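You operate a simulated robot arm through the tools that you are given. There is no shell and no other tool. Be economical: measure what you need, move in short steps, check, and stop when the job is done.

You run a simulated two-armed robot. Do the job below in one go: nothing can be reset, and whatever is moved stays where it is left.

Task
Soak up the spill with granules and sweep them into the dustpan.
Fine: cover all of it and wait till the granules turn dark; put the shaker and the brush back. Set down upright: granule shaker, red brush.

The check looks at the end state, three seconds after you hand in, the way a careful person would. Anything else that was tipped, shoved, dropped, spilled or broken makes it a failure. Lids that push on must go on centred and level and be pressed home; caps that screw on are set level and turned clockwise until they are tight.

Robot
Two 6-joint arms with two-finger grippers on one trunk, on a base that drives. Base frame: it is fixed to the floor where the robot stands at the start and does not move with it; the origin is under the middle of the robot, x ahead of it, y to its left, z up. Units: m, degrees, N and s.
The left shoulder is at the start at [0.03, 0.178, 0.938], the right one opposite. With the tool pointing down near the work surface each hand reaches from about 0.46 to 0.84 m from the robot's upright axis, wherever it stands, measured 20 degrees to its own side. Places, roughly: part a tap [0.5, 0, 1.1]; part b tap [0.5, -0.6, 1.1]; spill [0.4, -0.3, 0.8]. Payload 2.54 kg a hand.
The TCP of each hand is the grasp point between the finger pads, 0.03 m short of the fingertips. In the tool frame z runs along the fingers and y along their closing line. The gripper opens to 0.116 m. The gripper's body begins 0.095 m behind the TCP.
Orientation is told as [roll, pitch, yaw] about the base's x, y, z axes, in that order, counted from this pose: with the fingers straight down and closing along the base's y, the tool's x points along the base's -x, its y along +y and its z along -z.

Tools
- The arms move only by the tool arm_command. It takes "left_steps", "right_steps" or both (then of equal length, played together; a hand with none holds still); each is a list of rows, each a list of 7 numbers: the turn, a rotation vector about the tool's x, y, z in units of 4 degrees (1.0 is 4 degrees), then the shift along the tool's x, y, z in units of 40 mm (1.0 is 40 mm), then the closure, from 0 (fully open) to 1 (shut). In form: [[rx, ry, rz, x, y, z, jaw], ...]. A call has 1 to 12 rows; each row shifts and turns the commanded pose from where the row before left it, along the tool's axes as they then stand. A call with a number of a shift or a turn outside -1 to 1 is refused whole. Rows are played at 5 a second. More than 0.05 m and 8.6 degrees between two rows, or a gripper value outside its range, and nothing of the call is played. A pose out of reach is approached as far as the arm can. The call stops where the force on the tool passes 40 N (or 10 N more than at its start, if that is more) or the arm is blocked; 0.2 s more then pass. The fingers move at their own pace (about 0.153 m/s each) and stop on an object; they squeeze with about 38 N. The grip force told is the motor's: it shows also when the fingers shut on nothing. Time passes only in rows, and 0.2 s behind the last, so rows that do not move let the fingers close. It gives the time, the measured TCP pose, the force on the tool (base axes), the opening and the grip force at its end, in the units of the frame above (readings bear some noise), with the torque about the TCP (base axes, N m) and any sound that the robot's microphone picked up.
- Cameras (640 x 400 px; columns grow to the right, rows downward): "scene" is now at [0.0326, -0.041, 1.6552]; the picture's right is [-0.55, -0.84, 0.00], its down [-0.66, 0.44, -0.61] and it looks along [0.51, -0.33, -0.79] (base axes); focal length 292 px, centre (320, 200). "left" rides on the left gripper at [0.069, 0.015, -0.122] in its tool frame; the picture's right is [-0.21, 0.98, 0.00], its down [-0.83, -0.18, -0.53] and it looks along [-0.52, -0.11, 0.85] (tool axes); focal length 251 px, centre (320, 200). "right" rides on the right gripper at [0.069, -0.015, -0.122] in its tool frame; the picture's right is [0.21, 0.98, 0.00], its down [-0.83, 0.18, -0.53] and it looks along [-0.52, 0.11, 0.85] (tool axes); focal length 251 px, centre (320, 200). There is no depth. A picture from a camera that has moved, and an enlarged one, comes with that camera's place and axes in the base frame and with its lens.
- capture(camera): a new picture of that camera. No time passes.
- raise_lower(by): slides the trunk up (or, below 0, down) by that many m; the arms and the scene camera ride with it, the base frame stays. It gives what a move gives, with no picture.
- drive_base(legs): drives the robot by 1 to 6 legs, each [ahead, left, turn to the left] in m, m and degrees, along the robot's own axes; the way and the turn of a leg run together, so that a leg with both is an arc; at most 1.5 m and 180 degrees a leg. The arms and the cameras ride along, it lands a little off, and it stops where it bumps. It gives what a move gives.
- pan_tilt(pan, tilt): turns the head with the scene camera to pan (to the left, within 143 degrees either way) and tilt (down, from -29 to 69), counted from straight ahead of the robot. It gives what a move gives.
- enlarge(camera, box): a new picture of the part [left, top, right, bottom] of that camera's present view, enlarged. No time passes.
- job_done(): hands the job in; it is judged then, once.

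Work in short steps. Places have to be worked out from the pictures, the camera data and where the tool is seen: move nearer, look again, correct. Check each grasp and each placing, and mend what went wrong. You have 120 turns and 108 pictures in all, those below and enlarged ones among them. Open the grippers and draw the arms clear of the work before you hand the job in, unless the task says otherwise; then end with one line.

The tools are called after ">>>" by a JSON object that holds its "fn" and its "kwargs". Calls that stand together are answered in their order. arm_command: Moves the arms, as the interface text tells. Its arguments: {"type":"object","properties":{"left_steps":{"type":"array","items":{"type":"array","items":{"type":"number"}}},"right_steps":{"type":"array","items":{"type":"array","items":{"type":"number"}}}},"required":[]} The other tools are called the same way: raise_lower (by) slides the trunk up or down; drive_base (legs) drives the base; pan_tilt (pan, tilt) turns the head that bears the scene camera; capture (camera) takes a picture; enlarge (camera, box) takes an enlarged picture of a part of a camera's view; job_done () hands the job in.

At the start:

```text
t: 0.0
left_eef_pos: [0.4252, -0.0606, 1.0571]
left_tool_rot: [0.0, 0.0, 0.0]
left_ft_force: [-0.2, 0.2, 0.3]
left_torque: [0.01, 0.03, 0.02]
left_opening: 0.1161
left_gripper_force: 0.0
right_eef_pos: [0.3108, -0.4838, 1.16]
right_tool_rot: [-0.1, -0.1, -0.1]
right_ft_force: [0.3, -0.1, 0.4]
right_torque: [0.0, -0.01, 0.01]
right_opening: 0.116
right_gripper_force: 0.1
trunk travel left (down, up): [-0.15, 0.39]
robot x, y, heading: [-0.0036, -0.0007, -0.0]
head pan, tilt: [-33.4, 52.5]
```

scene: 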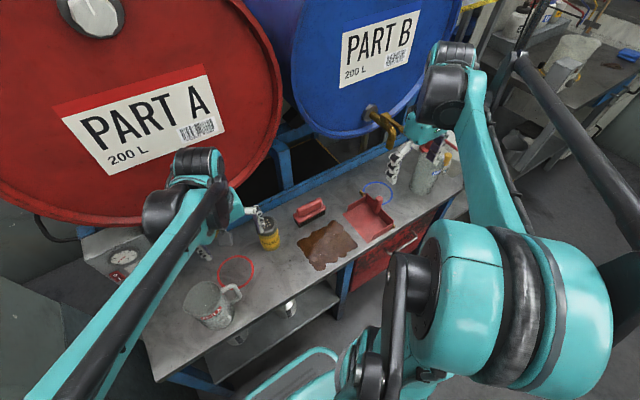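
right: 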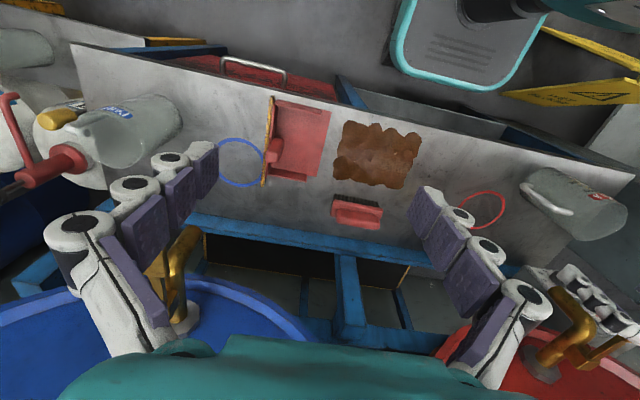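
left: 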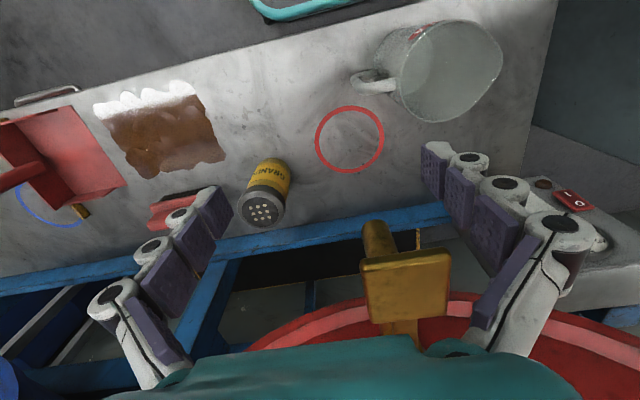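

I'll take closer looks at the spill, the shaker, the brush and the dustpan first.

>>> {"fn": "enlarge", "kwargs": {"camera": "scene", "box": [230, 150, 430, 275]}}

>>> {"fn": "enlarge", "kwargs": {"camera": "right", "box": [200, 60, 456, 220]}}

>>> {"fn": "enlarge", "kwargs": {"camera": "left", "box": [0, 70, 320, 270]}}

```text
3.20 times, centred on (330, 212) of scene
camera zoom: at [0.0326, -0.041, 1.6552], right [-0.55, -0.84, 0.0], down [-0.66, 0.44, -0.61], along [0.51, -0.33, -0.79], focal length 934 px, centre (288, 160)
```

zoom: 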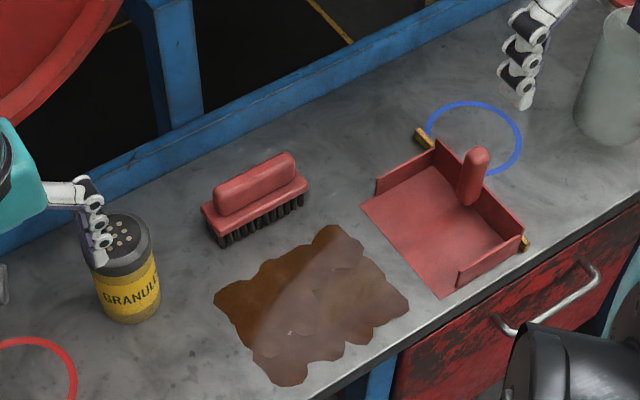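

```text
2.50 times, centred on (328, 140) of right
camera zoom: at [0.2413, -0.4985, 1.2823], right [-0.21, 0.98, 0.0], down [0.83, 0.18, 0.53], along [0.52, 0.11, -0.85], focal length 629 px, centre (300, 350)
```

zoom: 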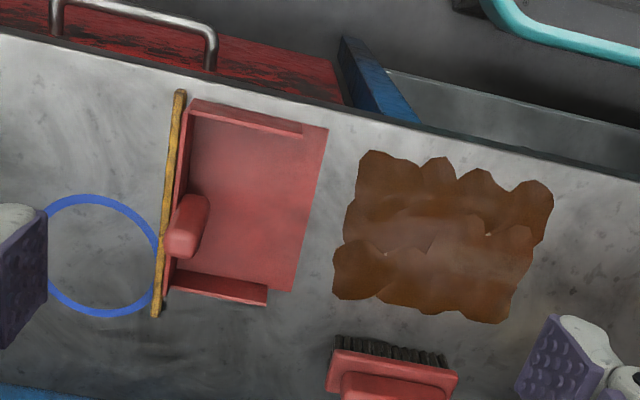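

```text
2.00 times, centred on (160, 170) of left
camera zoom: at [0.3557, -0.0454, 1.1792], right [0.21, 0.98, 0.0], down [0.83, -0.18, 0.53], along [0.52, -0.11, -0.85], focal length 503 px, centre (640, 260)
```

zoom: 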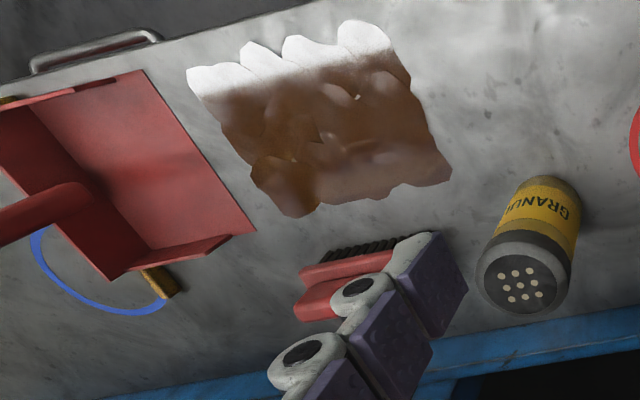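

The spill (about 0.42, -0.31) lies between the shaker (0.51, -0.15) and the dustpan (0.42, -0.50), which opens toward it. The brush is at (0.54, -0.32). For a horizontal grasp with the right hand I need more room, so I back off 0.15 m.

>>> {"fn": "drive_base", "kwargs": {"legs": [[-0.15, 0, 0]]}}

>>> {"fn": "pan_tilt", "kwargs": {"pan": -25, "tilt": 50}}

>>> {"fn": "capture", "kwargs": {"camera": "scene"}}

>>> {"fn": "capture", "kwargs": {"camera": "left"}}

>>> {"fn": "capture", "kwargs": {"camera": "right"}}

```text
t: 1.4
left_eef_pos: [0.2736, -0.0601, 1.0579]
left_tool_rot: [0.0, -0.1, 0.2]
left_ft_force: [-1.1, -0.1, 1.3]
left_torque: [0.02, -0.07, 0.02]
left_opening: 0.116
left_gripper_force: 0.1
right_eef_pos: [0.1611, -0.4834, 1.1607]
right_tool_rot: [0.1, 0.0, 0.2]
right_ft_force: [-1.1, -0.1, 0.1]
right_torque: [-0.02, -0.04, 0.02]
right_opening: 0.1161
right_gripper_force: 0.1
trunk travel left (down, up): [-0.15, 0.39]
robot x, y, heading: [-0.1482, -0.0034, 0.2]
head pan, tilt: [-33.4, 52.5]
```

```text
t: 2.1
left_eef_pos: [0.274, -0.0596, 1.0575]
left_tool_rot: [0.0, 0.0, 0.3]
left_ft_force: [0.1, 0.5, -0.6]
left_torque: [-0.02, 0.01, 0.02]
left_opening: 0.1159
left_gripper_force: 0.1
right_eef_pos: [0.1632, -0.483, 1.1609]
right_tool_rot: [0.0, 0.0, 0.2]
right_ft_force: [0.2, -0.3, -0.6]
right_torque: [-0.01, 0.01, 0.03]
right_opening: 0.1162
right_gripper_force: 0.2
trunk travel left (down, up): [-0.15, 0.39]
robot x, y, heading: [-0.1506, -0.0008, -0.1]
head pan, tilt: [-25.0, 50.0]
```

```text
101 pictures are left
camera scene: at [-0.1101, -0.0327, 1.6585], right [-0.42, -0.91, 0.0], down [-0.7, 0.32, -0.64], along [0.58, -0.27, -0.77], focal length 292 px, centre (320, 200)
```

scene: 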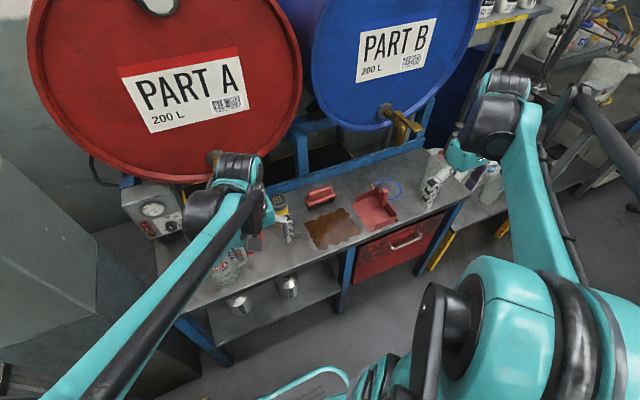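

```text
100 pictures are left
camera left: at [0.2053, -0.0447, 1.1791], right [0.21, 0.98, 0.0], down [0.83, -0.18, 0.53], along [0.52, -0.11, -0.85], focal length 251 px, centre (320, 200)
```

left: 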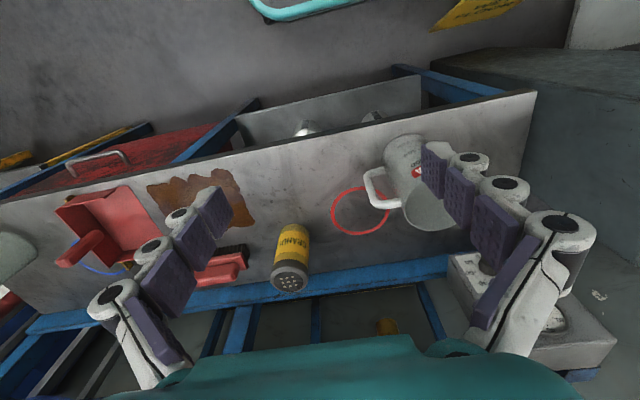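

```text
99 pictures are left
camera right: at [0.0922, -0.4981, 1.2822], right [-0.22, 0.98, 0.0], down [0.83, 0.18, 0.53], along [0.52, 0.12, -0.85], focal length 251 px, centre (320, 200)
```

right: 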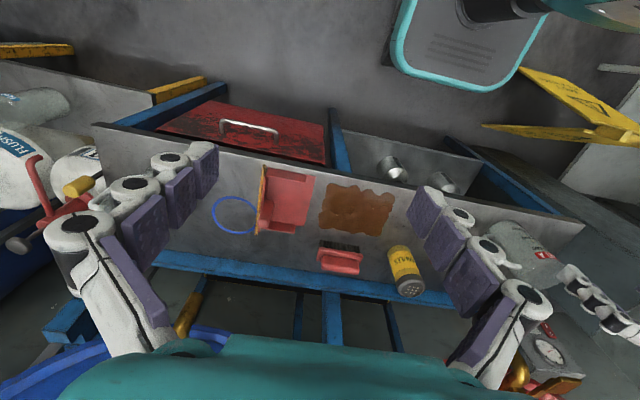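

Triangulating puts the shaker axis at (0.538, -0.171), its top at z about 0.88 and the table at about 0.76. I move the left hand out of the way and the right one forward, clear of the taps.

>>> {"fn": "arm_command", "kwargs": {"left_steps": [[0, 0, 0, 0.3, 1, -0.4, 0], [0, 0, 0, 0.3, 1, -0.4, 0], [0, 0, 0, 0.3, 1, -0.4, 0], [0, 0, 0, 0.3, 1, -0.4, 0], [0, 0, 0, 0.3, 1, -0.4, 0], [0, 0, 0, 0, 1, -0.4, 0]], "right_steps": [[0, 0, 0, -1, 0.8, 0.2, 0], [0, 0, 0, -1, 0.8, 0.2, 0], [0, 0, 0, -1, 0.8, 0.2, 0], [0, 0, 0, -1, 0.8, 0.2, 0], [0, 0, 0, -1, 0.8, 0.2, 0], [0, 0, 0, 0, 0.6, 0.2, 0]]}}

>>> {"fn": "arm_command", "kwargs": {"right_steps": [[0, -1, 0, 0, 0, 0, 0], [0, -1, 0, 0, 0, 0, 0], [0, -1, 0, 0, 0, 0, 0], [0, -1, 0, 0, 0, 0, 0], [0, -1, 0, 0, 0, 0, 0], [0, -1, 0, 0, 0, 0, 0], [0, -1, 0, 0, 0, 0, 0], [0, -1, 0, 0, 0, 0, 0], [0, -1, 0, 0, 0, 0, 0], [0, -1, 0, 0, 0, 0, 0], [0, -1, 0, 0, 0, 0, 0], [0, -1, 0, 0, 0, 0, 0]]}}

>>> {"fn": "capture", "kwargs": {"camera": "scene"}}

```text
refused: row 1 steps farther than a row can; nothing moved
```

```text
t: 4.7
left_eef_pos: [0.2751, -0.0589, 1.0572]
left_tool_rot: [0.0, 0.1, 0.3]
left_ft_force: [-0.4, 0.0, -1.1]
left_torque: [-0.01, 0.0, 0.02]
left_opening: 0.116
left_gripper_force: 0.1
right_eef_pos: [0.1613, -0.4825, 1.1618]
right_tool_rot: [0.0, -48.0, 0.2]
right_ft_force: [0.1, -0.4, -0.2]
right_torque: [0.02, 0.01, -0.02]
right_opening: 0.1161
right_gripper_force: 0.0
trunk travel left (down, up): [-0.15, 0.39]
robot x, y, heading: [-0.153, -0.001, 0.1]
head pan, tilt: [-25.0, 50.0]
```

```text
98 pictures are left
camera scene: at [-0.1108, -0.0327, 1.6586], right [-0.42, -0.91, 0.0], down [-0.7, 0.32, -0.64], along [0.58, -0.27, -0.77], focal length 292 px, centre (320, 200)
```

scene: 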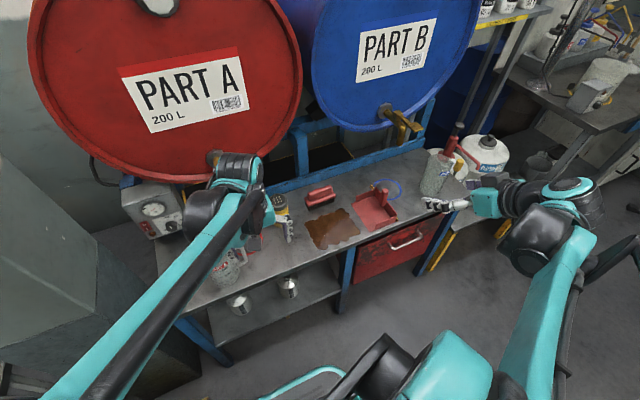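

The right hand pitched fine in place. Now the left hand goes aside, and the right one travels toward the pre-grasp.

>>> {"fn": "arm_command", "kwargs": {"left_steps": [[0, 0, 0, 0.3, 1, -0.4, 0], [0, 0, 0, 0.3, 1, -0.4, 0], [0, 0, 0, 0.3, 1, -0.4, 0], [0, 0, 0, 0, 1, -0.4, 0], [0, 0, 0, 0, 1, -0.4, 0], [0, 0, 0, 0, 1, -0.4, 0]]}}

>>> {"fn": "arm_command", "kwargs": {"right_steps": [[0, -1, 0, 0, 0, 0, 0], [0, -1, 0, 0, 0, 0, 0], [0, -1, 0, 0, 0, 0, 0], [0, 0, 0, 0.16, 0.78, 0.78, 0], [0, 0, 0, 0.16, 0.78, 0.78, 0], [0, 0, 0, 0.16, 0.78, 0.78, 0], [0, 0, 0, 0.16, 0.78, 0.78, 0], [0, 0, 0, 0.16, 0.78, 0.78, 0], [0, 0, 0, 0.16, 0.78, 0.78, 0], [0, 0, 0, 0.16, 0.78, 0.78, 0], [0, 0, 0, 0.16, 0.78, 0.78, 0], [0, 0, 0, 0.16, 0.78, 0.78, 0]]}}

>>> {"fn": "capture", "kwargs": {"camera": "right"}}

>>> {"fn": "capture", "kwargs": {"camera": "scene"}}

```text
t: 6.1
left_eef_pos: [0.2391, 0.1813, 1.1525]
left_tool_rot: [0.1, -0.1, 0.0]
left_ft_force: [-0.1, 0.1, 0.2]
left_torque: [0.02, 0.01, 0.01]
left_opening: 0.1161
left_gripper_force: 0.0
right_eef_pos: [0.1618, -0.4826, 1.1606]
right_tool_rot: [0.0, -48.1, 0.2]
right_ft_force: [0.1, -1.0, 0.0]
right_torque: [-0.01, 0.0, -0.04]
right_opening: 0.1159
right_gripper_force: 0.0
trunk travel left (down, up): [-0.15, 0.39]
robot x, y, heading: [-0.1522, -0.0008, -0.1]
head pan, tilt: [-25.0, 50.0]
```

```text
t: 8.7
left_eef_pos: [0.2415, 0.1813, 1.1524]
left_tool_rot: [0.0, 0.0, 0.1]
left_ft_force: [1.0, 0.3, -0.3]
left_torque: [0.0, 0.07, 0.01]
left_opening: 0.1158
left_gripper_force: 0.0
right_eef_pos: [0.3867, -0.2013, 0.993]
right_tool_rot: [0.0, -59.9, 0.3]
right_ft_force: [-1.0, 0.4, -0.5]
right_torque: [0.0, 0.01, -0.01]
right_opening: 0.1157
right_gripper_force: 0.1
right hand out of reach, approached as far as the arm can: row 11, 12
trunk travel left (down, up): [-0.15, 0.39]
robot x, y, heading: [-0.1485, -0.0046, 0.1]
head pan, tilt: [-25.0, 50.0]
```

```text
97 pictures are left
camera right: at [0.245, -0.2165, 0.9949], right [-0.11, 0.98, -0.19], down [-0.05, 0.18, 0.98], along [0.99, 0.12, 0.02], focal length 251 px, centre (320, 200)
```

right: 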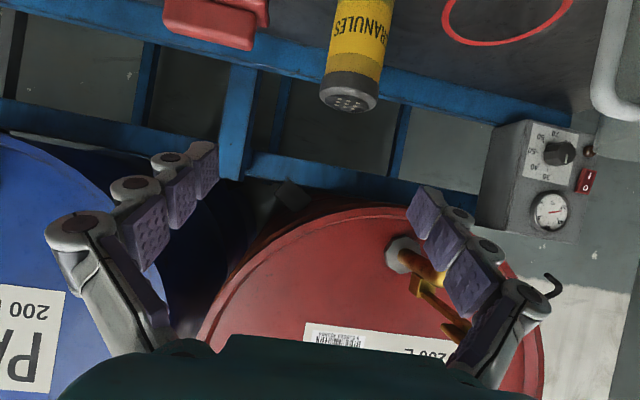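

```text
96 pictures are left
camera scene: at [-0.1087, -0.0318, 1.6585], right [-0.42, -0.91, 0.0], down [-0.7, 0.32, -0.64], along [0.58, -0.27, -0.77], focal length 292 px, centre (320, 200)
```

scene: 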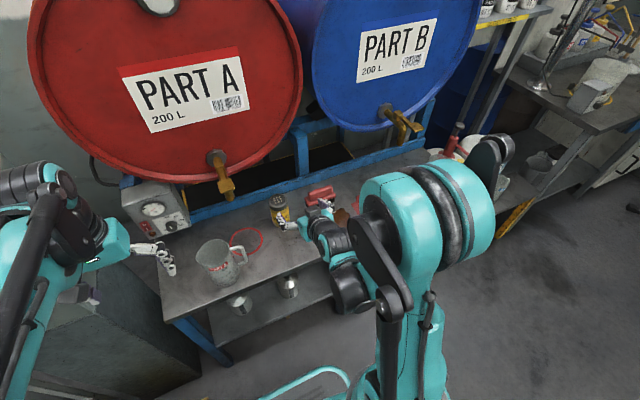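

The arm is cramped here, so I drive back another 0.1 m.

>>> {"fn": "drive_base", "kwargs": {"legs": [[-0.1, 0, 0]]}}

```text
t: 9.8
left_eef_pos: [0.1353, 0.182, 1.1544]
left_tool_rot: [0.0, -0.1, 0.4]
left_ft_force: [-0.5, 0.2, 0.5]
left_torque: [-0.02, -0.04, 0.01]
left_opening: 0.1161
left_gripper_force: 0.2
right_eef_pos: [0.2816, -0.2016, 0.9936]
right_tool_rot: [0.0, -59.9, 0.5]
right_ft_force: [-0.7, -1.0, -0.4]
right_torque: [0.02, -0.02, -0.03]
right_opening: 0.116
right_gripper_force: 0.0
trunk travel left (down, up): [-0.15, 0.39]
robot x, y, heading: [-0.2531, 0.0016, 0.2]
head pan, tilt: [-25.0, 50.0]
```

Now forward to the pre-grasp in front of the shaker.

>>> {"fn": "arm_command", "kwargs": {"right_steps": [[0, 0, 0, 0, 0.15, 0.9, 0], [0, 0, 0, 0, 0.15, 0.9, 0], [0, 0, 0, 0, 0.15, 0.9, 0], [0, 0, 0, 0, 0.15, 0.9, 0], [0, 0, 0, 0, 0.15, 0.9, 0]]}}

>>> {"fn": "capture", "kwargs": {"camera": "right"}}

>>> {"fn": "capture", "kwargs": {"camera": "scene"}}

```text
t: 11.0
left_eef_pos: [0.1374, 0.1816, 1.1528]
left_tool_rot: [0.0, 0.1, 0.4]
left_ft_force: [1.1, 0.2, -0.6]
left_torque: [0.03, 0.07, 0.01]
left_opening: 0.1159
left_gripper_force: 0.0
right_eef_pos: [0.4421, -0.1647, 0.9064]
right_tool_rot: [0.0, -59.6, 0.4]
right_ft_force: [0.0, -0.4, -0.1]
right_torque: [0.0, 0.0, 0.01]
right_opening: 0.1157
right_gripper_force: 0.0
right hand out of reach, approached as far as the arm can: row 1
trunk travel left (down, up): [-0.15, 0.39]
robot x, y, heading: [-0.2553, -0.0023, 0.5]
head pan, tilt: [-25.0, 50.0]
```

```text
95 pictures are left
camera right: at [0.3008, -0.1804, 0.9085], right [-0.11, 0.98, -0.19], down [-0.05, 0.18, 0.98], along [0.99, 0.12, 0.02], focal length 251 px, centre (320, 200)
```

right: 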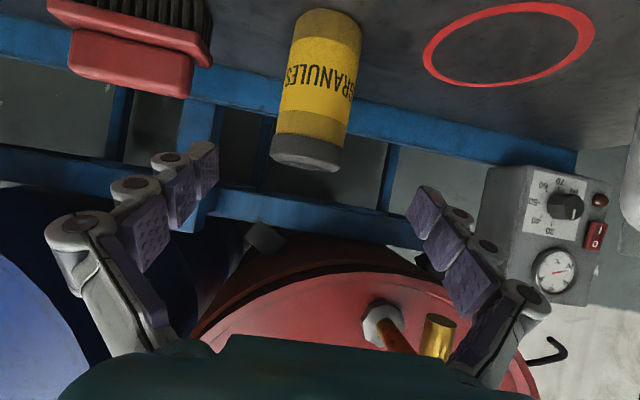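

```text
94 pictures are left
camera scene: at [-0.2112, -0.0327, 1.6585], right [-0.42, -0.91, 0.0], down [-0.7, 0.32, -0.64], along [0.58, -0.27, -0.77], focal length 292 px, centre (320, 200)
```

scene: 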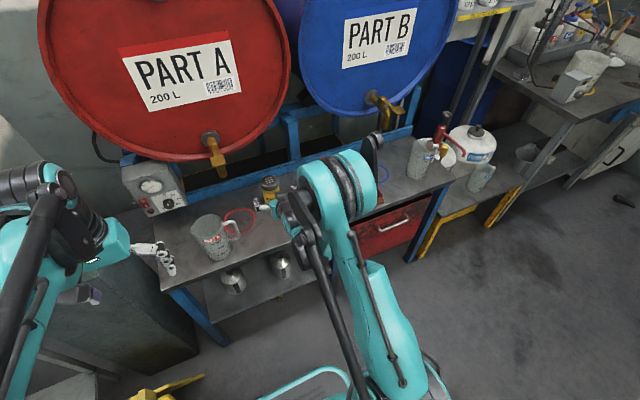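

The shaker's middle sits on column ~319, on the hand's mid-plane. I go in to (0.538, -0.166, 0.825).

>>> {"fn": "arm_command", "kwargs": {"right_steps": [[0, 0, 0, 0.2, -0.03, 0.77, 0], [0, 0, 0, 0.2, -0.03, 0.77, 0], [0, 0, 0, 0.15, -0.03, 0.77, 0], [0, 0, 0, 0, 0, 0.77, 0], [0, 0, 0, 0, 0, 0, 0]]}}

>>> {"fn": "capture", "kwargs": {"camera": "right"}}

```text
t: 12.2
left_eef_pos: [0.1354, 0.1811, 1.1531]
left_tool_rot: [0.0, 0.0, 0.4]
left_ft_force: [-0.6, 0.7, 0.4]
left_torque: [-0.01, -0.03, 0.0]
left_opening: 0.116
left_gripper_force: 0.0
right_eef_pos: [0.5366, -0.1705, 0.8243]
right_tool_rot: [0.0, -59.8, 0.4]
right_ft_force: [-0.6, -0.6, -0.3]
right_torque: [0.02, -0.02, 0.03]
right_opening: 0.116
right_gripper_force: 0.0
trunk travel left (down, up): [-0.15, 0.39]
robot x, y, heading: [-0.2519, 0.0009, 0.5]
head pan, tilt: [-25.0, 50.0]
```

```text
93 pictures are left
camera right: at [0.3951, -0.1863, 0.8272], right [-0.11, 0.98, -0.19], down [-0.05, 0.18, 0.98], along [0.99, 0.12, 0.03], focal length 251 px, centre (320, 200)
```

right: 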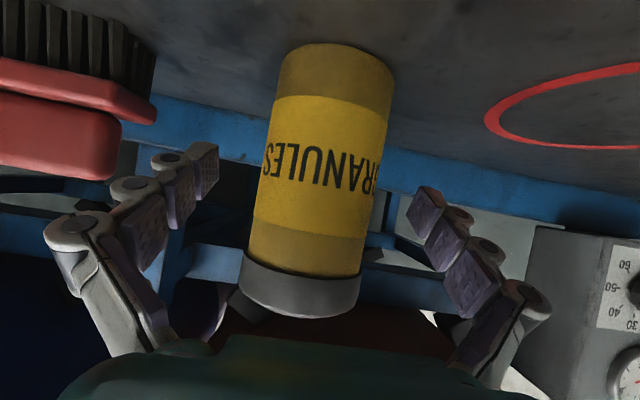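

The shaker is centred between the pads, so I close the gripper.

>>> {"fn": "arm_command", "kwargs": {"right_steps": [[0, 0, 0, 0, 0, 0, 1], [0, 0, 0, 0, 0, 0, 1], [0, 0, 0, 0, 0, 0, 1], [0, 0, 0, 0, 0, 0, 1]]}}

>>> {"fn": "capture", "kwargs": {"camera": "right"}}

```text
t: 13.2
left_eef_pos: [0.1353, 0.1821, 1.1535]
left_tool_rot: [0.1, 0.0, 0.3]
left_ft_force: [0.2, 0.1, 0.2]
left_torque: [0.01, 0.03, -0.04]
left_opening: 0.116
left_gripper_force: 0.0
right_eef_pos: [0.5367, -0.1702, 0.8261]
right_tool_rot: [0.0, -59.9, 0.4]
right_ft_force: [-0.6, -2.1, 4.2]
right_torque: [-0.01, -0.04, -0.04]
right_opening: 0.0621
right_gripper_force: 37.8
trunk travel left (down, up): [-0.15, 0.39]
robot x, y, heading: [-0.2519, 0.0014, 0.3]
head pan, tilt: [-25.0, 50.0]
```

```text
92 pictures are left
camera right: at [0.3949, -0.1865, 0.8274], right [-0.11, 0.98, -0.19], down [-0.05, 0.18, 0.98], along [0.99, 0.12, 0.03], focal length 251 px, centre (320, 200)
```

right: 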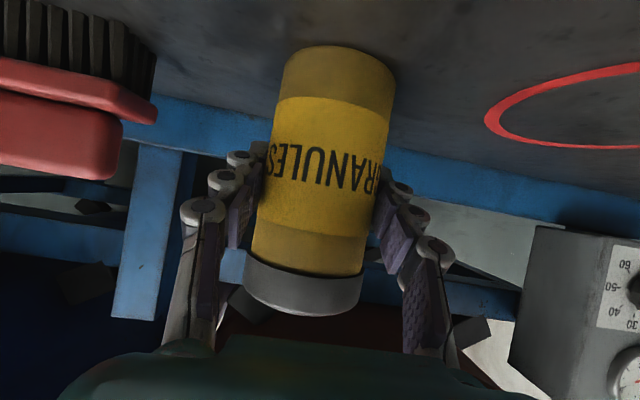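

Firm grip at 62 mm. The set-down pose to remember is TCP (0.537, -0.1705, 0.825), pitch -60. I lift, move over the spill, and pitch the hand toward horizontal.

>>> {"fn": "arm_command", "kwargs": {"right_steps": [[0, 0, 0, -0.866, 0, -0.5, 1], [0, 0, 0, -0.866, 0, -0.5, 1], [0, 0, 0, -0.866, 0, -0.5, 1], [0, 0, 0, 0.19, -0.82, -0.33, 1], [0, 0, 0, 0.19, -0.82, -0.33, 1], [0, 0, 0, 0.19, -0.82, -0.33, 1], [0, 0, 0, 0.19, -0.82, -0.33, 1], [0, 0, 0, 0.19, -0.82, -0.33, 1]]}}

>>> {"fn": "arm_command", "kwargs": {"right_steps": [[0, -1, 0, 0, 0, 0, 1], [0, -1, 0, 0, 0, 0, 1], [0, -1, 0, 0, 0, 0, 1], [0, -1, 0, 0, 0, 0, 1], [0, -1, 0, 0, 0, 0, 1], [0, -1, 0, 0, 0, 0, 1], [0, -1, 0, 0, 0, 0, 1], [0, -0.5, 0, 0, 0, 0, 1]]}}

>>> {"fn": "capture", "kwargs": {"camera": "scene"}}

```text
t: 15.0
left_eef_pos: [0.1347, 0.182, 1.1531]
left_tool_rot: [0.1, 0.1, 0.3]
left_ft_force: [0.7, -0.1, 0.4]
left_torque: [0.02, 0.02, -0.03]
left_opening: 0.116
left_gripper_force: 0.1
right_eef_pos: [0.4638, -0.3377, 0.945]
right_tool_rot: [0.1, -59.8, 0.4]
right_ft_force: [-0.8, -0.9, -3.0]
right_torque: [0.0, 0.02, 0.0]
right_opening: 0.0621
right_gripper_force: 38.4
trunk travel left (down, up): [-0.15, 0.39]
robot x, y, heading: [-0.2525, -0.0009, 0.4]
head pan, tilt: [-25.0, 50.0]
```

```text
t: 16.8
left_eef_pos: [0.1357, 0.1813, 1.1535]
left_tool_rot: [-0.1, 0.0, 0.4]
left_ft_force: [0.0, -0.2, 0.5]
left_torque: [-0.01, -0.01, 0.01]
left_opening: 0.116
left_gripper_force: 0.0
right_eef_pos: [0.4771, -0.3434, 0.9551]
right_tool_rot: [2.9, -89.8, -2.5]
right_ft_force: [0.5, -0.3, -2.4]
right_torque: [0.02, 0.01, -0.04]
right_opening: 0.0617
right_gripper_force: 38.2
right hand out of reach, approached as far as the arm can: row 6, 7, 8
trunk travel left (down, up): [-0.15, 0.39]
robot x, y, heading: [-0.2539, -0.0022, 0.5]
head pan, tilt: [-25.0, 50.0]
```

```text
91 pictures are left
camera scene: at [-0.2124, -0.0331, 1.6586], right [-0.42, -0.91, 0.0], down [-0.7, 0.32, -0.64], along [0.58, -0.27, -0.77], focal length 292 px, centre (320, 200)
```

scene: 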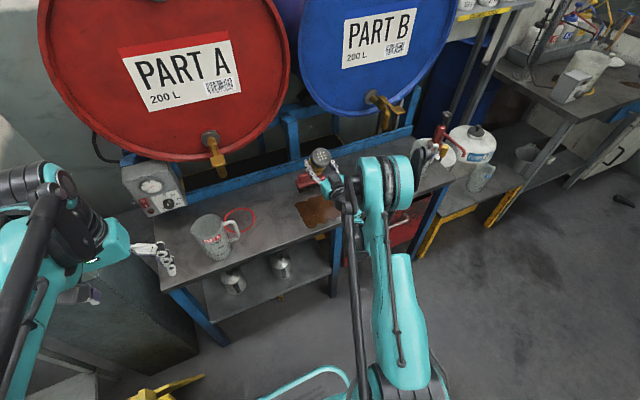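

Too close for a horizontal hand, so I back up 0.15 m and then push the hand forward again.

>>> {"fn": "drive_base", "kwargs": {"legs": [[-0.15, 0, 0]]}}

>>> {"fn": "arm_command", "kwargs": {"right_steps": [[0, 0, 0, 0, 0, 1, 1], [0, 0, 0, 0, 0, 1, 1], [0, 0, 0, 0, 0, 1, 1]]}}

```text
t: 18.2
left_eef_pos: [-0.0214, 0.1803, 1.1542]
left_tool_rot: [0.0, -0.1, 0.6]
left_ft_force: [-0.6, 0.6, 0.1]
left_torque: [0.0, -0.07, 0.0]
left_opening: 0.1157
left_gripper_force: 0.1
right_eef_pos: [0.3203, -0.3408, 0.9556]
right_tool_rot: [1.8, -89.8, -1.2]
right_ft_force: [-0.5, 0.7, -2.2]
right_torque: [-0.05, 0.06, 0.01]
right_opening: 0.0619
right_gripper_force: 38.0
trunk travel left (down, up): [-0.15, 0.39]
robot x, y, heading: [-0.4092, 0.0011, 0.5]
head pan, tilt: [-25.0, 50.0]
```

```text
t: 19.0
left_eef_pos: [-0.0192, 0.1811, 1.1528]
left_tool_rot: [0.1, 0.1, 0.5]
left_ft_force: [0.4, -0.3, -0.7]
left_torque: [0.0, 0.02, 0.03]
left_opening: 0.116
left_gripper_force: 0.0
right_eef_pos: [0.4422, -0.3436, 0.9579]
right_tool_rot: [0.6, -89.7, -0.1]
right_ft_force: [1.1, 0.5, -3.3]
right_torque: [0.0, -0.03, -0.01]
right_opening: 0.0621
right_gripper_force: 38.1
trunk travel left (down, up): [-0.15, 0.39]
robot x, y, heading: [-0.4096, -0.0011, 0.5]
head pan, tilt: [-25.0, 50.0]
```

Reachable now. I start rolling the shaker over (48° at a time).

>>> {"fn": "arm_command", "kwargs": {"right_steps": [[0, 0, 1, 0, 0, 0, 1], [0, 0, 1, 0, 0, 0, 1], [0, 0, 1, 0, 0, 0, 1], [0, 0, 1, 0, 0, 0, 1], [0, 0, 1, 0, 0, 0, 1], [0, 0, 1, 0, 0, 0, 1], [0, 0, 1, 0, 0, 0, 1], [0, 0, 1, 0, 0, 0, 1], [0, 0, 1, 0, 0, 0, 1], [0, 0, 1, 0, 0, 0, 1], [0, 0, 1, 0, 0, 0, 1], [0, 0, 1, 0, 0, 0, 1]]}}

>>> {"fn": "arm_command", "kwargs": {"right_steps": [[0, 0, 1, 0, 0, 0, 1], [0, 0, 1, 0, 0, 0, 1], [0, 0, 1, 0, 0, 0, 1], [0, 0, 1, 0, 0, 0, 1], [0, 0, 1, 0, 0, 0, 1], [0, 0, 1, 0, 0, 0, 1], [0, 0, 1, 0, 0, 0, 1], [0, 0, 1, 0, 0, 0, 1], [0, 0, 1, 0, 0, 0, 1], [0, 0, 1, 0, 0, 0, 1], [0, 0, 1, 0, 0, 0, 1]]}}

>>> {"fn": "capture", "kwargs": {"camera": "scene"}}

>>> {"fn": "capture", "kwargs": {"camera": "right"}}

```text
t: 21.6
left_eef_pos: [-0.0199, 0.1817, 1.1526]
left_tool_rot: [0.0, -0.1, 0.6]
left_ft_force: [0.9, 0.1, 0.2]
left_torque: [-0.02, 0.0, -0.01]
left_opening: 0.116
left_gripper_force: 0.0
right_eef_pos: [0.441, -0.3421, 0.9563]
right_tool_rot: [89.6, -41.9, -89.1]
right_ft_force: [0.2, 0.3, -3.9]
right_torque: [0.0, 0.01, 0.04]
right_opening: 0.0622
right_gripper_force: 38.2
trunk travel left (down, up): [-0.15, 0.39]
robot x, y, heading: [-0.4098, -0.0015, 0.3]
head pan, tilt: [-25.0, 50.0]
```

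```text
t: 24.0
left_eef_pos: [-0.021, 0.182, 1.1542]
left_tool_rot: [0.0, 0.0, 0.5]
left_ft_force: [-0.4, 0.7, 0.7]
left_torque: [0.02, 0.0, 0.01]
left_opening: 0.1161
left_gripper_force: 0.1
right_eef_pos: [0.4411, -0.3413, 0.9545]
right_tool_rot: [89.7, 2.1, -89.5]
right_ft_force: [0.1, 0.4, -2.9]
right_torque: [-0.01, 0.0, -0.01]
right_opening: 0.0622
right_gripper_force: 37.3
trunk travel left (down, up): [-0.15, 0.39]
robot x, y, heading: [-0.41, -0.0012, 0.1]
head pan, tilt: [-25.0, 50.0]
```

```text
90 pictures are left
camera scene: at [-0.3685, -0.0342, 1.6585], right [-0.41, -0.91, 0.0], down [-0.7, 0.32, -0.64], along [0.58, -0.27, -0.77], focal length 292 px, centre (320, 200)
```

scene: 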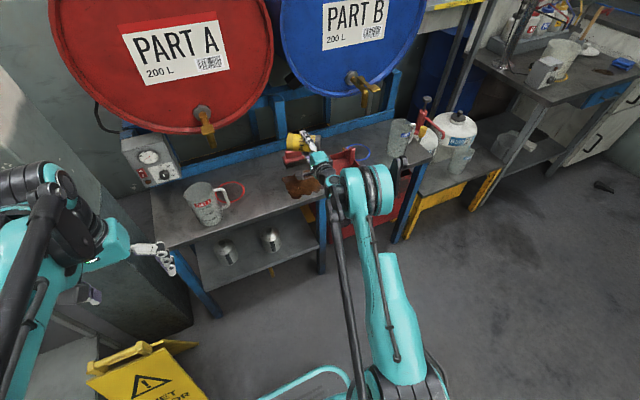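

```text
89 pictures are left
camera right: at [0.3172, -0.2721, 0.9431], right [0.0, 0.18, 0.98], down [-0.52, -0.84, 0.15], along [0.85, -0.52, 0.09], focal length 251 px, centre (320, 200)
```

right: 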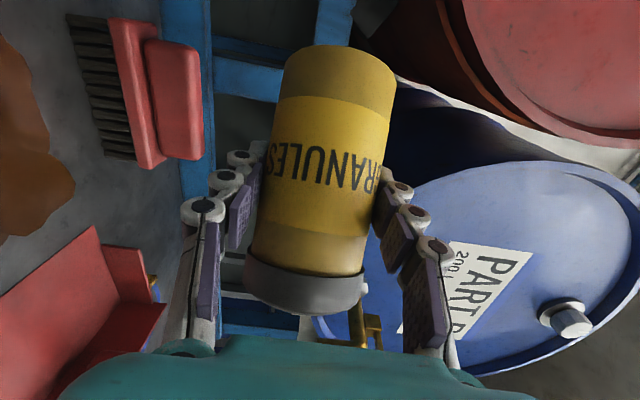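

Tilted 90°, nothing pouring yet. I roll a further 48° and look for granules.

>>> {"fn": "arm_command", "kwargs": {"right_steps": [[0, 0, 1, 0, -0.3, 0, 1], [0, 0, 1, 0, -0.3, 0, 1], [0, 0, 1, 0, -0.3, 0, 1], [0, 0, 1, 0, -0.3, 0, 1], [0, 0, 1, 0, 0, 0, 1], [0, 0, 1, 0, 0, 0, 1], [0, 0, 1, 0, 0, 0, 1], [0, 0, 1, 0, 0, 0, 1], [0, 0, 1, 0, 0, 0, 1], [0, 0, 1, 0, 0, 0, 1], [0, 0, 1, 0, 0, 0, 1], [0, 0, 1, 0, 0, 0, 1]]}}

>>> {"fn": "enlarge", "kwargs": {"camera": "scene", "box": [220, 100, 420, 225]}}

>>> {"fn": "capture", "kwargs": {"camera": "right"}}

```text
t: 26.6
left_eef_pos: [-0.0202, 0.1808, 1.1531]
left_tool_rot: [0.0, 0.1, 0.5]
left_ft_force: [-0.1, -0.2, 0.7]
left_torque: [0.01, 0.0, 0.02]
left_opening: 0.116
left_gripper_force: 0.1
right_eef_pos: [0.441, -0.3353, 0.9091]
right_tool_rot: [89.5, 50.1, -89.7]
right_ft_force: [0.0, -0.5, -2.0]
right_torque: [-0.01, 0.05, 0.0]
right_opening: 0.0619
right_gripper_force: 38.2
trunk travel left (down, up): [-0.15, 0.39]
robot x, y, heading: [-0.4101, -0.0009, 0.7]
head pan, tilt: [-25.0, 50.0]
```

```text
3.20 times, centred on (320, 162) of scene
camera zoom: at [-0.3685, -0.0342, 1.6585], right [-0.41, -0.91, 0.0], down [-0.7, 0.32, -0.64], along [0.58, -0.27, -0.77], focal length 934 px, centre (320, 320)
```

zoom: 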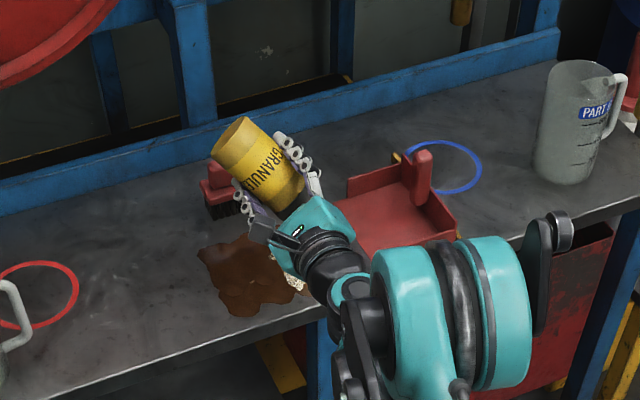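

```text
87 pictures are left
camera right: at [0.3176, -0.2789, 0.9521], right [0.01, -0.61, 0.79], down [-0.53, -0.67, -0.51], along [0.85, -0.41, -0.33], focal length 251 px, centre (320, 200)
```

right: 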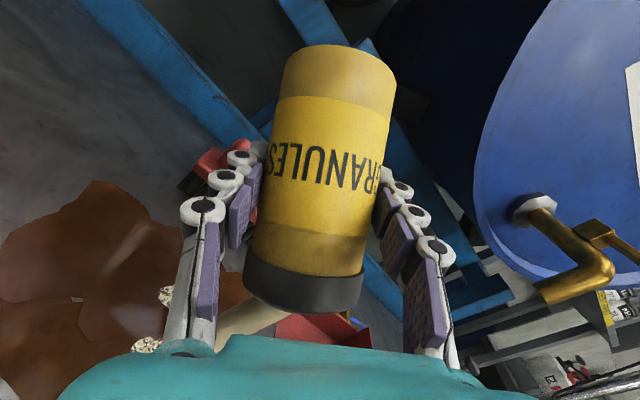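

Granules are flowing and landing near (0.40, -0.39). I raster the stream over the spill and check.

>>> {"fn": "arm_command", "kwargs": {"right_steps": [[0, 0, 0, 0, 0, 0.75, 1], [0, 0, 0, 0, 0, 0.75, 1], [0, 0, 0, 0, 0, 0.75, 1], [0, 0, 0, 0.669, -0.743, 0, 1], [0, 0, 0, 0, 0, -1, 1], [0, 0, 0, 0, 0, -1, 1], [0, 0, 0, 0, 0, -1, 1], [0, 0, 0, 0.669, -0.743, 0, 1], [0, 0, 0, 0, 0, 1, 1], [0, 0, 0, 0, 0, 1, 1], [0, 0, 0, 0, 0, 1, 1]]}}

>>> {"fn": "enlarge", "kwargs": {"camera": "scene", "box": [250, 140, 378, 220]}}

>>> {"fn": "capture", "kwargs": {"camera": "right"}}

```text
t: 29.0
left_eef_pos: [-0.0206, 0.1813, 1.1544]
left_tool_rot: [0.0, 0.1, 0.5]
left_ft_force: [-0.5, 0.0, 0.3]
left_torque: [0.04, 0.05, 0.0]
left_opening: 0.1159
left_gripper_force: 0.1
right_eef_pos: [0.5315, -0.2571, 0.9082]
right_tool_rot: [89.5, 50.0, -89.8]
right_ft_force: [0.1, 0.3, -2.7]
right_torque: [-0.01, 0.06, 0.02]
right_opening: 0.0622
right_gripper_force: 37.6
trunk travel left (down, up): [-0.15, 0.39]
robot x, y, heading: [-0.4119, -0.0031, 0.5]
head pan, tilt: [-25.0, 50.0]
```

```text
5.00 times, centred on (314, 180) of scene
camera zoom: at [-0.3671, -0.035, 1.6585], right [-0.41, -0.91, 0.0], down [-0.7, 0.32, -0.64], along [0.58, -0.27, -0.77], focal length 1459 px, centre (350, 300)
```

zoom: 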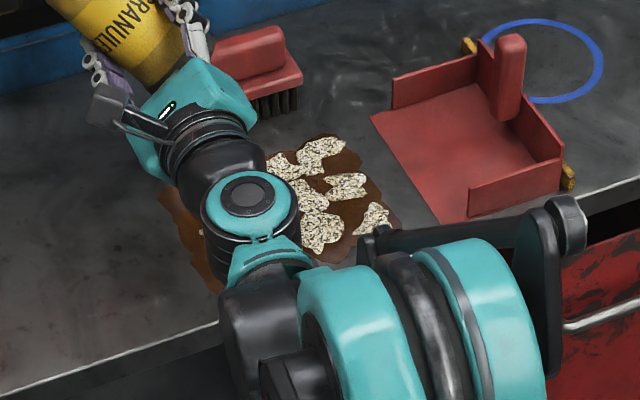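

```text
85 pictures are left
camera right: at [0.4091, -0.2008, 0.9532], right [0.01, -0.61, 0.79], down [-0.53, -0.67, -0.51], along [0.85, -0.41, -0.33], focal length 251 px, centre (320, 200)
```

right: 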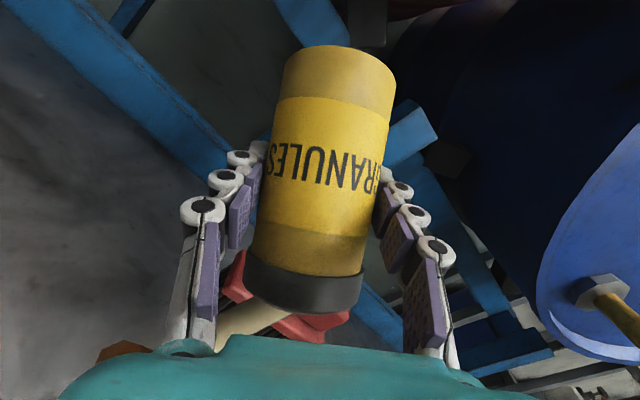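

Granules land as patches about 3 cm wide, offset about (-0.045, -0.065) from the TCP. I continue with smaller steps over the rest of the spill.

>>> {"fn": "arm_command", "kwargs": {"right_steps": [[0, 0, 0, 0.58, -0.65, 0, 1], [0, 0, 0, 0, 0, -0.5, 1], [0, 0, 0, 0, 0, -0.5, 1], [0, 0, 0, 0, 0, -0.5, 1], [0, 0, 0, 0, 0, -0.5, 1], [0, 0, 0, 0, 0, -0.5, 1], [0, 0, 0, 0, 0, -0.5, 1], [0, 0, 0, 0.4, -0.45, 0, 1], [0, 0, 0, 0, 0, 0.5, 1], [0, 0, 0, 0, 0, 0.5, 1], [0, 0, 0, 0, 0, 0.5, 1], [0, 0, 0, 0, 0, 0.5, 1]]}}

>>> {"fn": "enlarge", "kwargs": {"camera": "scene", "box": [250, 140, 378, 220]}}

>>> {"fn": "capture", "kwargs": {"camera": "right"}}

```text
t: 31.6
left_eef_pos: [-0.0201, 0.1814, 1.1527]
left_tool_rot: [-0.1, 0.0, 0.5]
left_ft_force: [0.1, -0.4, -0.3]
left_torque: [0.03, 0.05, 0.02]
left_opening: 0.1161
left_gripper_force: 0.0
right_eef_pos: [0.4882, -0.1937, 0.9123]
right_tool_rot: [89.5, 50.1, -89.8]
right_ft_force: [0.0, 0.2, -3.8]
right_torque: [0.0, 0.02, 0.05]
right_opening: 0.062
right_gripper_force: 38.0
trunk travel left (down, up): [-0.15, 0.39]
robot x, y, heading: [-0.4087, 0.0005, 0.7]
head pan, tilt: [-25.0, 50.0]
```

```text
5.00 times, centred on (314, 180) of scene
camera zoom: at [-0.368, -0.0339, 1.6585], right [-0.41, -0.91, 0.0], down [-0.7, 0.32, -0.64], along [0.58, -0.27, -0.77], focal length 1459 px, centre (350, 300)
```

zoom: 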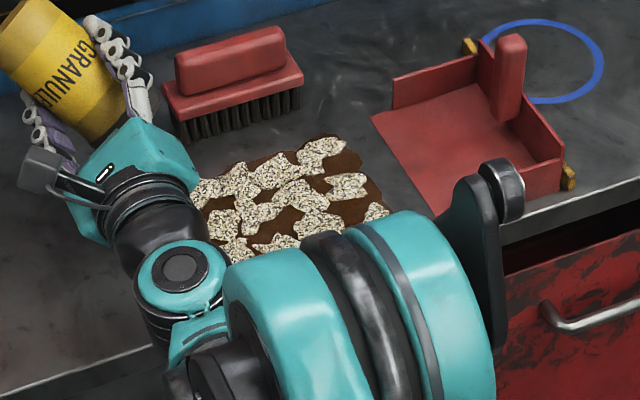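

```text
83 pictures are left
camera right: at [0.365, -0.1384, 0.955], right [0.01, -0.61, 0.79], down [-0.53, -0.68, -0.51], along [0.85, -0.41, -0.33], focal length 251 px, centre (320, 200)
```

right: 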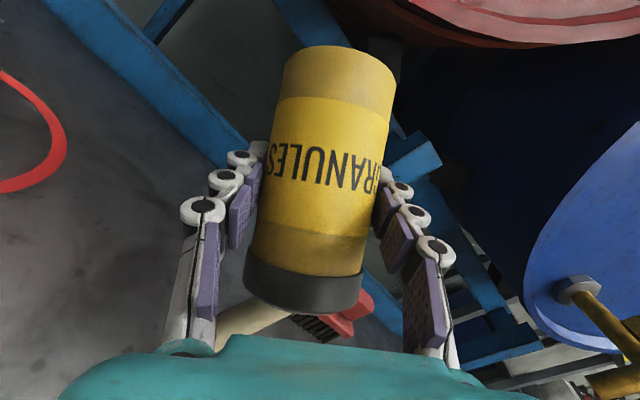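

Coverage is good in the middle. I interleave return lines at landing y about -0.30 and -0.34.

>>> {"fn": "arm_command", "kwargs": {"right_steps": [[0, 0, 0, 0, 0, 0.5, 1], [0, 0, 0, -0.67, 0.74, 0, 1], [0, 0, 0, 0, 0, -0.5, 1], [0, 0, 0, 0, 0, -0.5, 1], [0, 0, 0, 0, 0, -0.5, 1], [0, 0, 0, 0, 0, -0.5, 1], [0, 0, 0, 0, 0, -0.5, 1], [0, 0, 0, 0, 0, -0.5, 1], [0, 0, 0, -0.67, 0.74, 0, 1], [0, 0, 0, 0, 0, 0.6, 1], [0, 0, 0, 0, 0, 0.6, 1], [0, 0, 0, 0, 0, 0.6, 1]]}}

>>> {"fn": "arm_command", "kwargs": {"right_steps": [[0, 0, 0, 0, 0, 0.6, 1], [0, 0, 0, 0, 0, 0.6, 1], [0, 0, 0, -0.67, 0.74, 0, 1], [0, 0, 0, 0, 0, -0.5, 1], [0, 0, 0, 0, 0, -0.5, 1], [0, 0, 0, 0, 0, -0.5, 1], [0, 0, 0, 0, 0, -0.5, 1], [0, 0, 0, 0, 0, -0.5, 1], [0, 0, 0, 0, 0, -0.5, 1], [0, 0, 0, -0.5, 0.56, 0, 1], [0, 0, 0, 0, 0, 0.5, 1], [0, 0, 0, 0, 0, 0.5, 1]]}}

>>> {"fn": "arm_command", "kwargs": {"right_steps": [[0, 0, 0, 0, 0, 0.5, 1], [0, 0, 0, 0, 0, 0.5, 1], [0, 0, 0, 0, 0, 0.5, 1], [0, 0, 0, 0, 0, 0.5, 1]]}}

>>> {"fn": "enlarge", "kwargs": {"camera": "scene", "box": [250, 140, 378, 220]}}

>>> {"fn": "capture", "kwargs": {"camera": "right"}}

```text
t: 34.2
left_eef_pos: [-0.0201, 0.181, 1.1517]
left_tool_rot: [0.0, 0.0, 0.5]
left_ft_force: [-0.3, 0.4, -0.4]
left_torque: [0.01, 0.02, -0.04]
left_opening: 0.116
left_gripper_force: 0.1
right_eef_pos: [0.4611, -0.2746, 0.9084]
right_tool_rot: [89.5, 50.0, -89.8]
right_ft_force: [0.4, 0.5, -3.5]
right_torque: [-0.02, 0.02, -0.04]
right_opening: 0.0623
right_gripper_force: 37.7
trunk travel left (down, up): [-0.15, 0.39]
robot x, y, heading: [-0.4113, -0.0027, 0.6]
head pan, tilt: [-25.0, 50.0]
```

```text
t: 36.8
left_eef_pos: [-0.02, 0.18, 1.1538]
left_tool_rot: [0.1, 0.1, 0.6]
left_ft_force: [-1.5, -0.1, 0.8]
left_torque: [-0.03, 0.03, -0.03]
left_opening: 0.116
left_gripper_force: 0.1
right_eef_pos: [0.4311, -0.344, 0.9076]
right_tool_rot: [89.6, 50.0, -89.8]
right_ft_force: [0.0, 0.3, -3.4]
right_torque: [0.0, 0.02, 0.0]
right_opening: 0.0617
right_gripper_force: 38.4
trunk travel left (down, up): [-0.15, 0.39]
robot x, y, heading: [-0.407, -0.0028, 0.5]
head pan, tilt: [-25.0, 50.0]
```

```text
t: 37.8
left_eef_pos: [-0.0202, 0.1812, 1.152]
left_tool_rot: [-0.1, 0.0, 0.5]
left_ft_force: [-0.1, 0.2, -0.2]
left_torque: [0.02, 0.0, -0.04]
left_opening: 0.1158
left_gripper_force: 0.1
right_eef_pos: [0.5097, -0.342, 0.9068]
right_tool_rot: [89.5, 50.0, -89.8]
right_ft_force: [-0.9, -0.7, -2.7]
right_torque: [-0.01, 0.02, -0.02]
right_opening: 0.0622
right_gripper_force: 38.0
trunk travel left (down, up): [-0.15, 0.39]
robot x, y, heading: [-0.4103, -0.0026, 0.5]
head pan, tilt: [-25.0, 50.0]
```

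```text
5.00 times, centred on (314, 180) of scene
camera zoom: at [-0.368, -0.0343, 1.6585], right [-0.41, -0.91, 0.0], down [-0.7, 0.32, -0.64], along [0.58, -0.27, -0.77], focal length 1459 px, centre (350, 300)
```

zoom: 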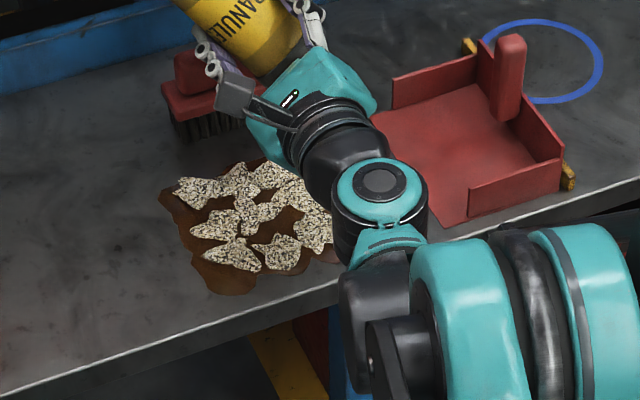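

```text
81 pictures are left
camera right: at [0.3864, -0.288, 0.9505], right [0.01, -0.61, 0.79], down [-0.53, -0.68, -0.51], along [0.85, -0.41, -0.33], focal length 251 px, centre (320, 200)
```

right: 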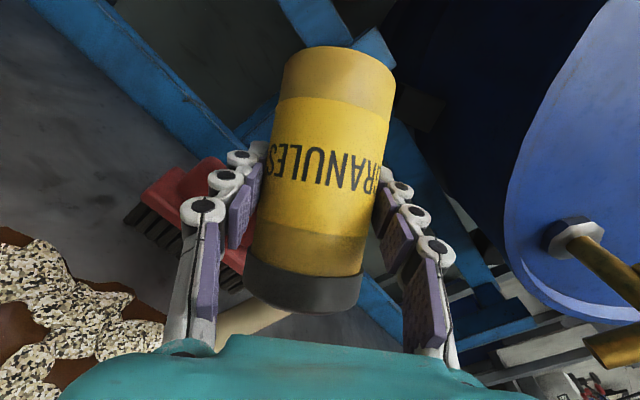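

The left edge (y about -0.25) and near edge (x about 0.37) still show brown. I pour along those edges with overshoot.

>>> {"fn": "arm_command", "kwargs": {"right_steps": [[0, 0, 0, 0.669, -0.743, 0.1, 1], [0, 0, 0, 0.669, -0.743, 0.1, 1], [0, 0, 0, 0.669, -0.743, 0.1, 1], [0, 0, 0, 0.669, -0.743, 0.1, 1], [0, 0, 0, 0.2, -0.22, 0, 1], [0, 0, 0, 0, 0, -0.5, 1], [0, 0, 0, 0, 0, -0.5, 1], [0, 0, 0, 0, 0, -0.5, 1], [0, 0, 0, 0, 0, -0.5, 1], [0, 0, 0, 0, 0, -0.5, 1], [0, 0, 0, 0, 0, -0.5, 1], [0, 0, 0, 0, 0, -0.5, 1]]}}

>>> {"fn": "arm_command", "kwargs": {"right_steps": [[0, 0, 0, -0.335, 0.37, 0, 1], [0, 0, 0, -0.335, 0.37, 0, 1], [0, 0, 0, -0.335, 0.37, 0, 1], [0, 0, 0, -0.335, 0.37, 0, 1], [0, 0, 0, -0.335, 0.37, 0, 1], [0, 0, 0, -0.335, 0.37, 0, 1], [0, 0, 0, -0.335, 0.37, 0, 1], [0, 0, 0, -0.335, 0.37, 0, 1], [0, 0, 0, -0.335, 0.37, 0, 1], [0, 0, 0, -0.335, 0.37, 0, 1]]}}

>>> {"fn": "enlarge", "kwargs": {"camera": "scene", "box": [250, 140, 378, 220]}}

>>> {"fn": "capture", "kwargs": {"camera": "right"}}

```text
t: 40.4
left_eef_pos: [-0.0205, 0.1808, 1.1527]
left_tool_rot: [0.1, 0.0, 0.5]
left_ft_force: [-0.2, -0.5, -0.8]
left_torque: [0.03, 0.02, 0.02]
left_opening: 0.1164
left_gripper_force: 0.0
right_eef_pos: [0.3865, -0.1745, 0.9137]
right_tool_rot: [89.5, 50.0, -89.8]
right_ft_force: [-0.4, -0.2, -3.1]
right_torque: [0.04, 0.02, 0.03]
right_opening: 0.0619
right_gripper_force: 37.9
trunk travel left (down, up): [-0.15, 0.39]
robot x, y, heading: [-0.4076, -0.0022, 0.4]
head pan, tilt: [-25.0, 50.0]
```

```text
t: 42.6
left_eef_pos: [-0.0198, 0.1799, 1.1528]
left_tool_rot: [0.0, 0.0, 0.6]
left_ft_force: [0.3, 0.6, -0.3]
left_torque: [0.01, 0.0, -0.04]
left_opening: 0.1158
left_gripper_force: 0.0
right_eef_pos: [0.389, -0.3728, 0.9074]
right_tool_rot: [89.5, 50.0, -89.9]
right_ft_force: [0.0, 0.5, -2.5]
right_torque: [0.02, 0.04, -0.01]
right_opening: 0.0623
right_gripper_force: 38.3
trunk travel left (down, up): [-0.15, 0.39]
robot x, y, heading: [-0.4108, 0.0005, 0.5]
head pan, tilt: [-25.0, 50.0]
```

```text
5.00 times, centred on (314, 180) of scene
camera zoom: at [-0.3684, -0.035, 1.6585], right [-0.41, -0.91, 0.0], down [-0.7, 0.32, -0.64], along [0.58, -0.27, -0.77], focal length 1459 px, centre (350, 300)
```

zoom: 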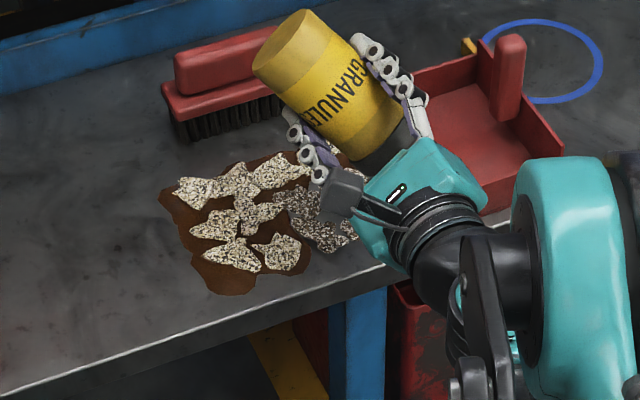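

```text
79 pictures are left
camera right: at [0.2656, -0.3178, 0.951], right [0.01, -0.61, 0.79], down [-0.53, -0.68, -0.51], along [0.85, -0.41, -0.33], focal length 251 px, centre (320, 200)
```

right: 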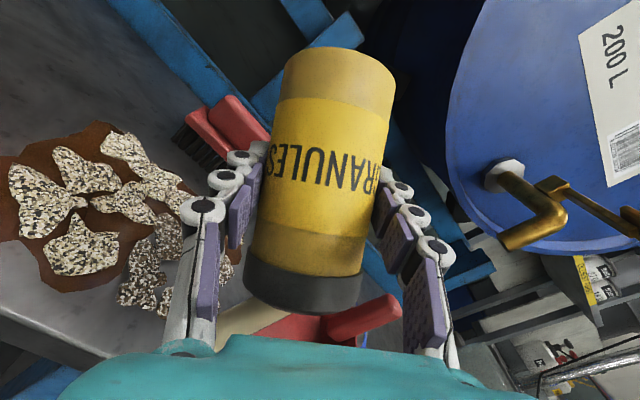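

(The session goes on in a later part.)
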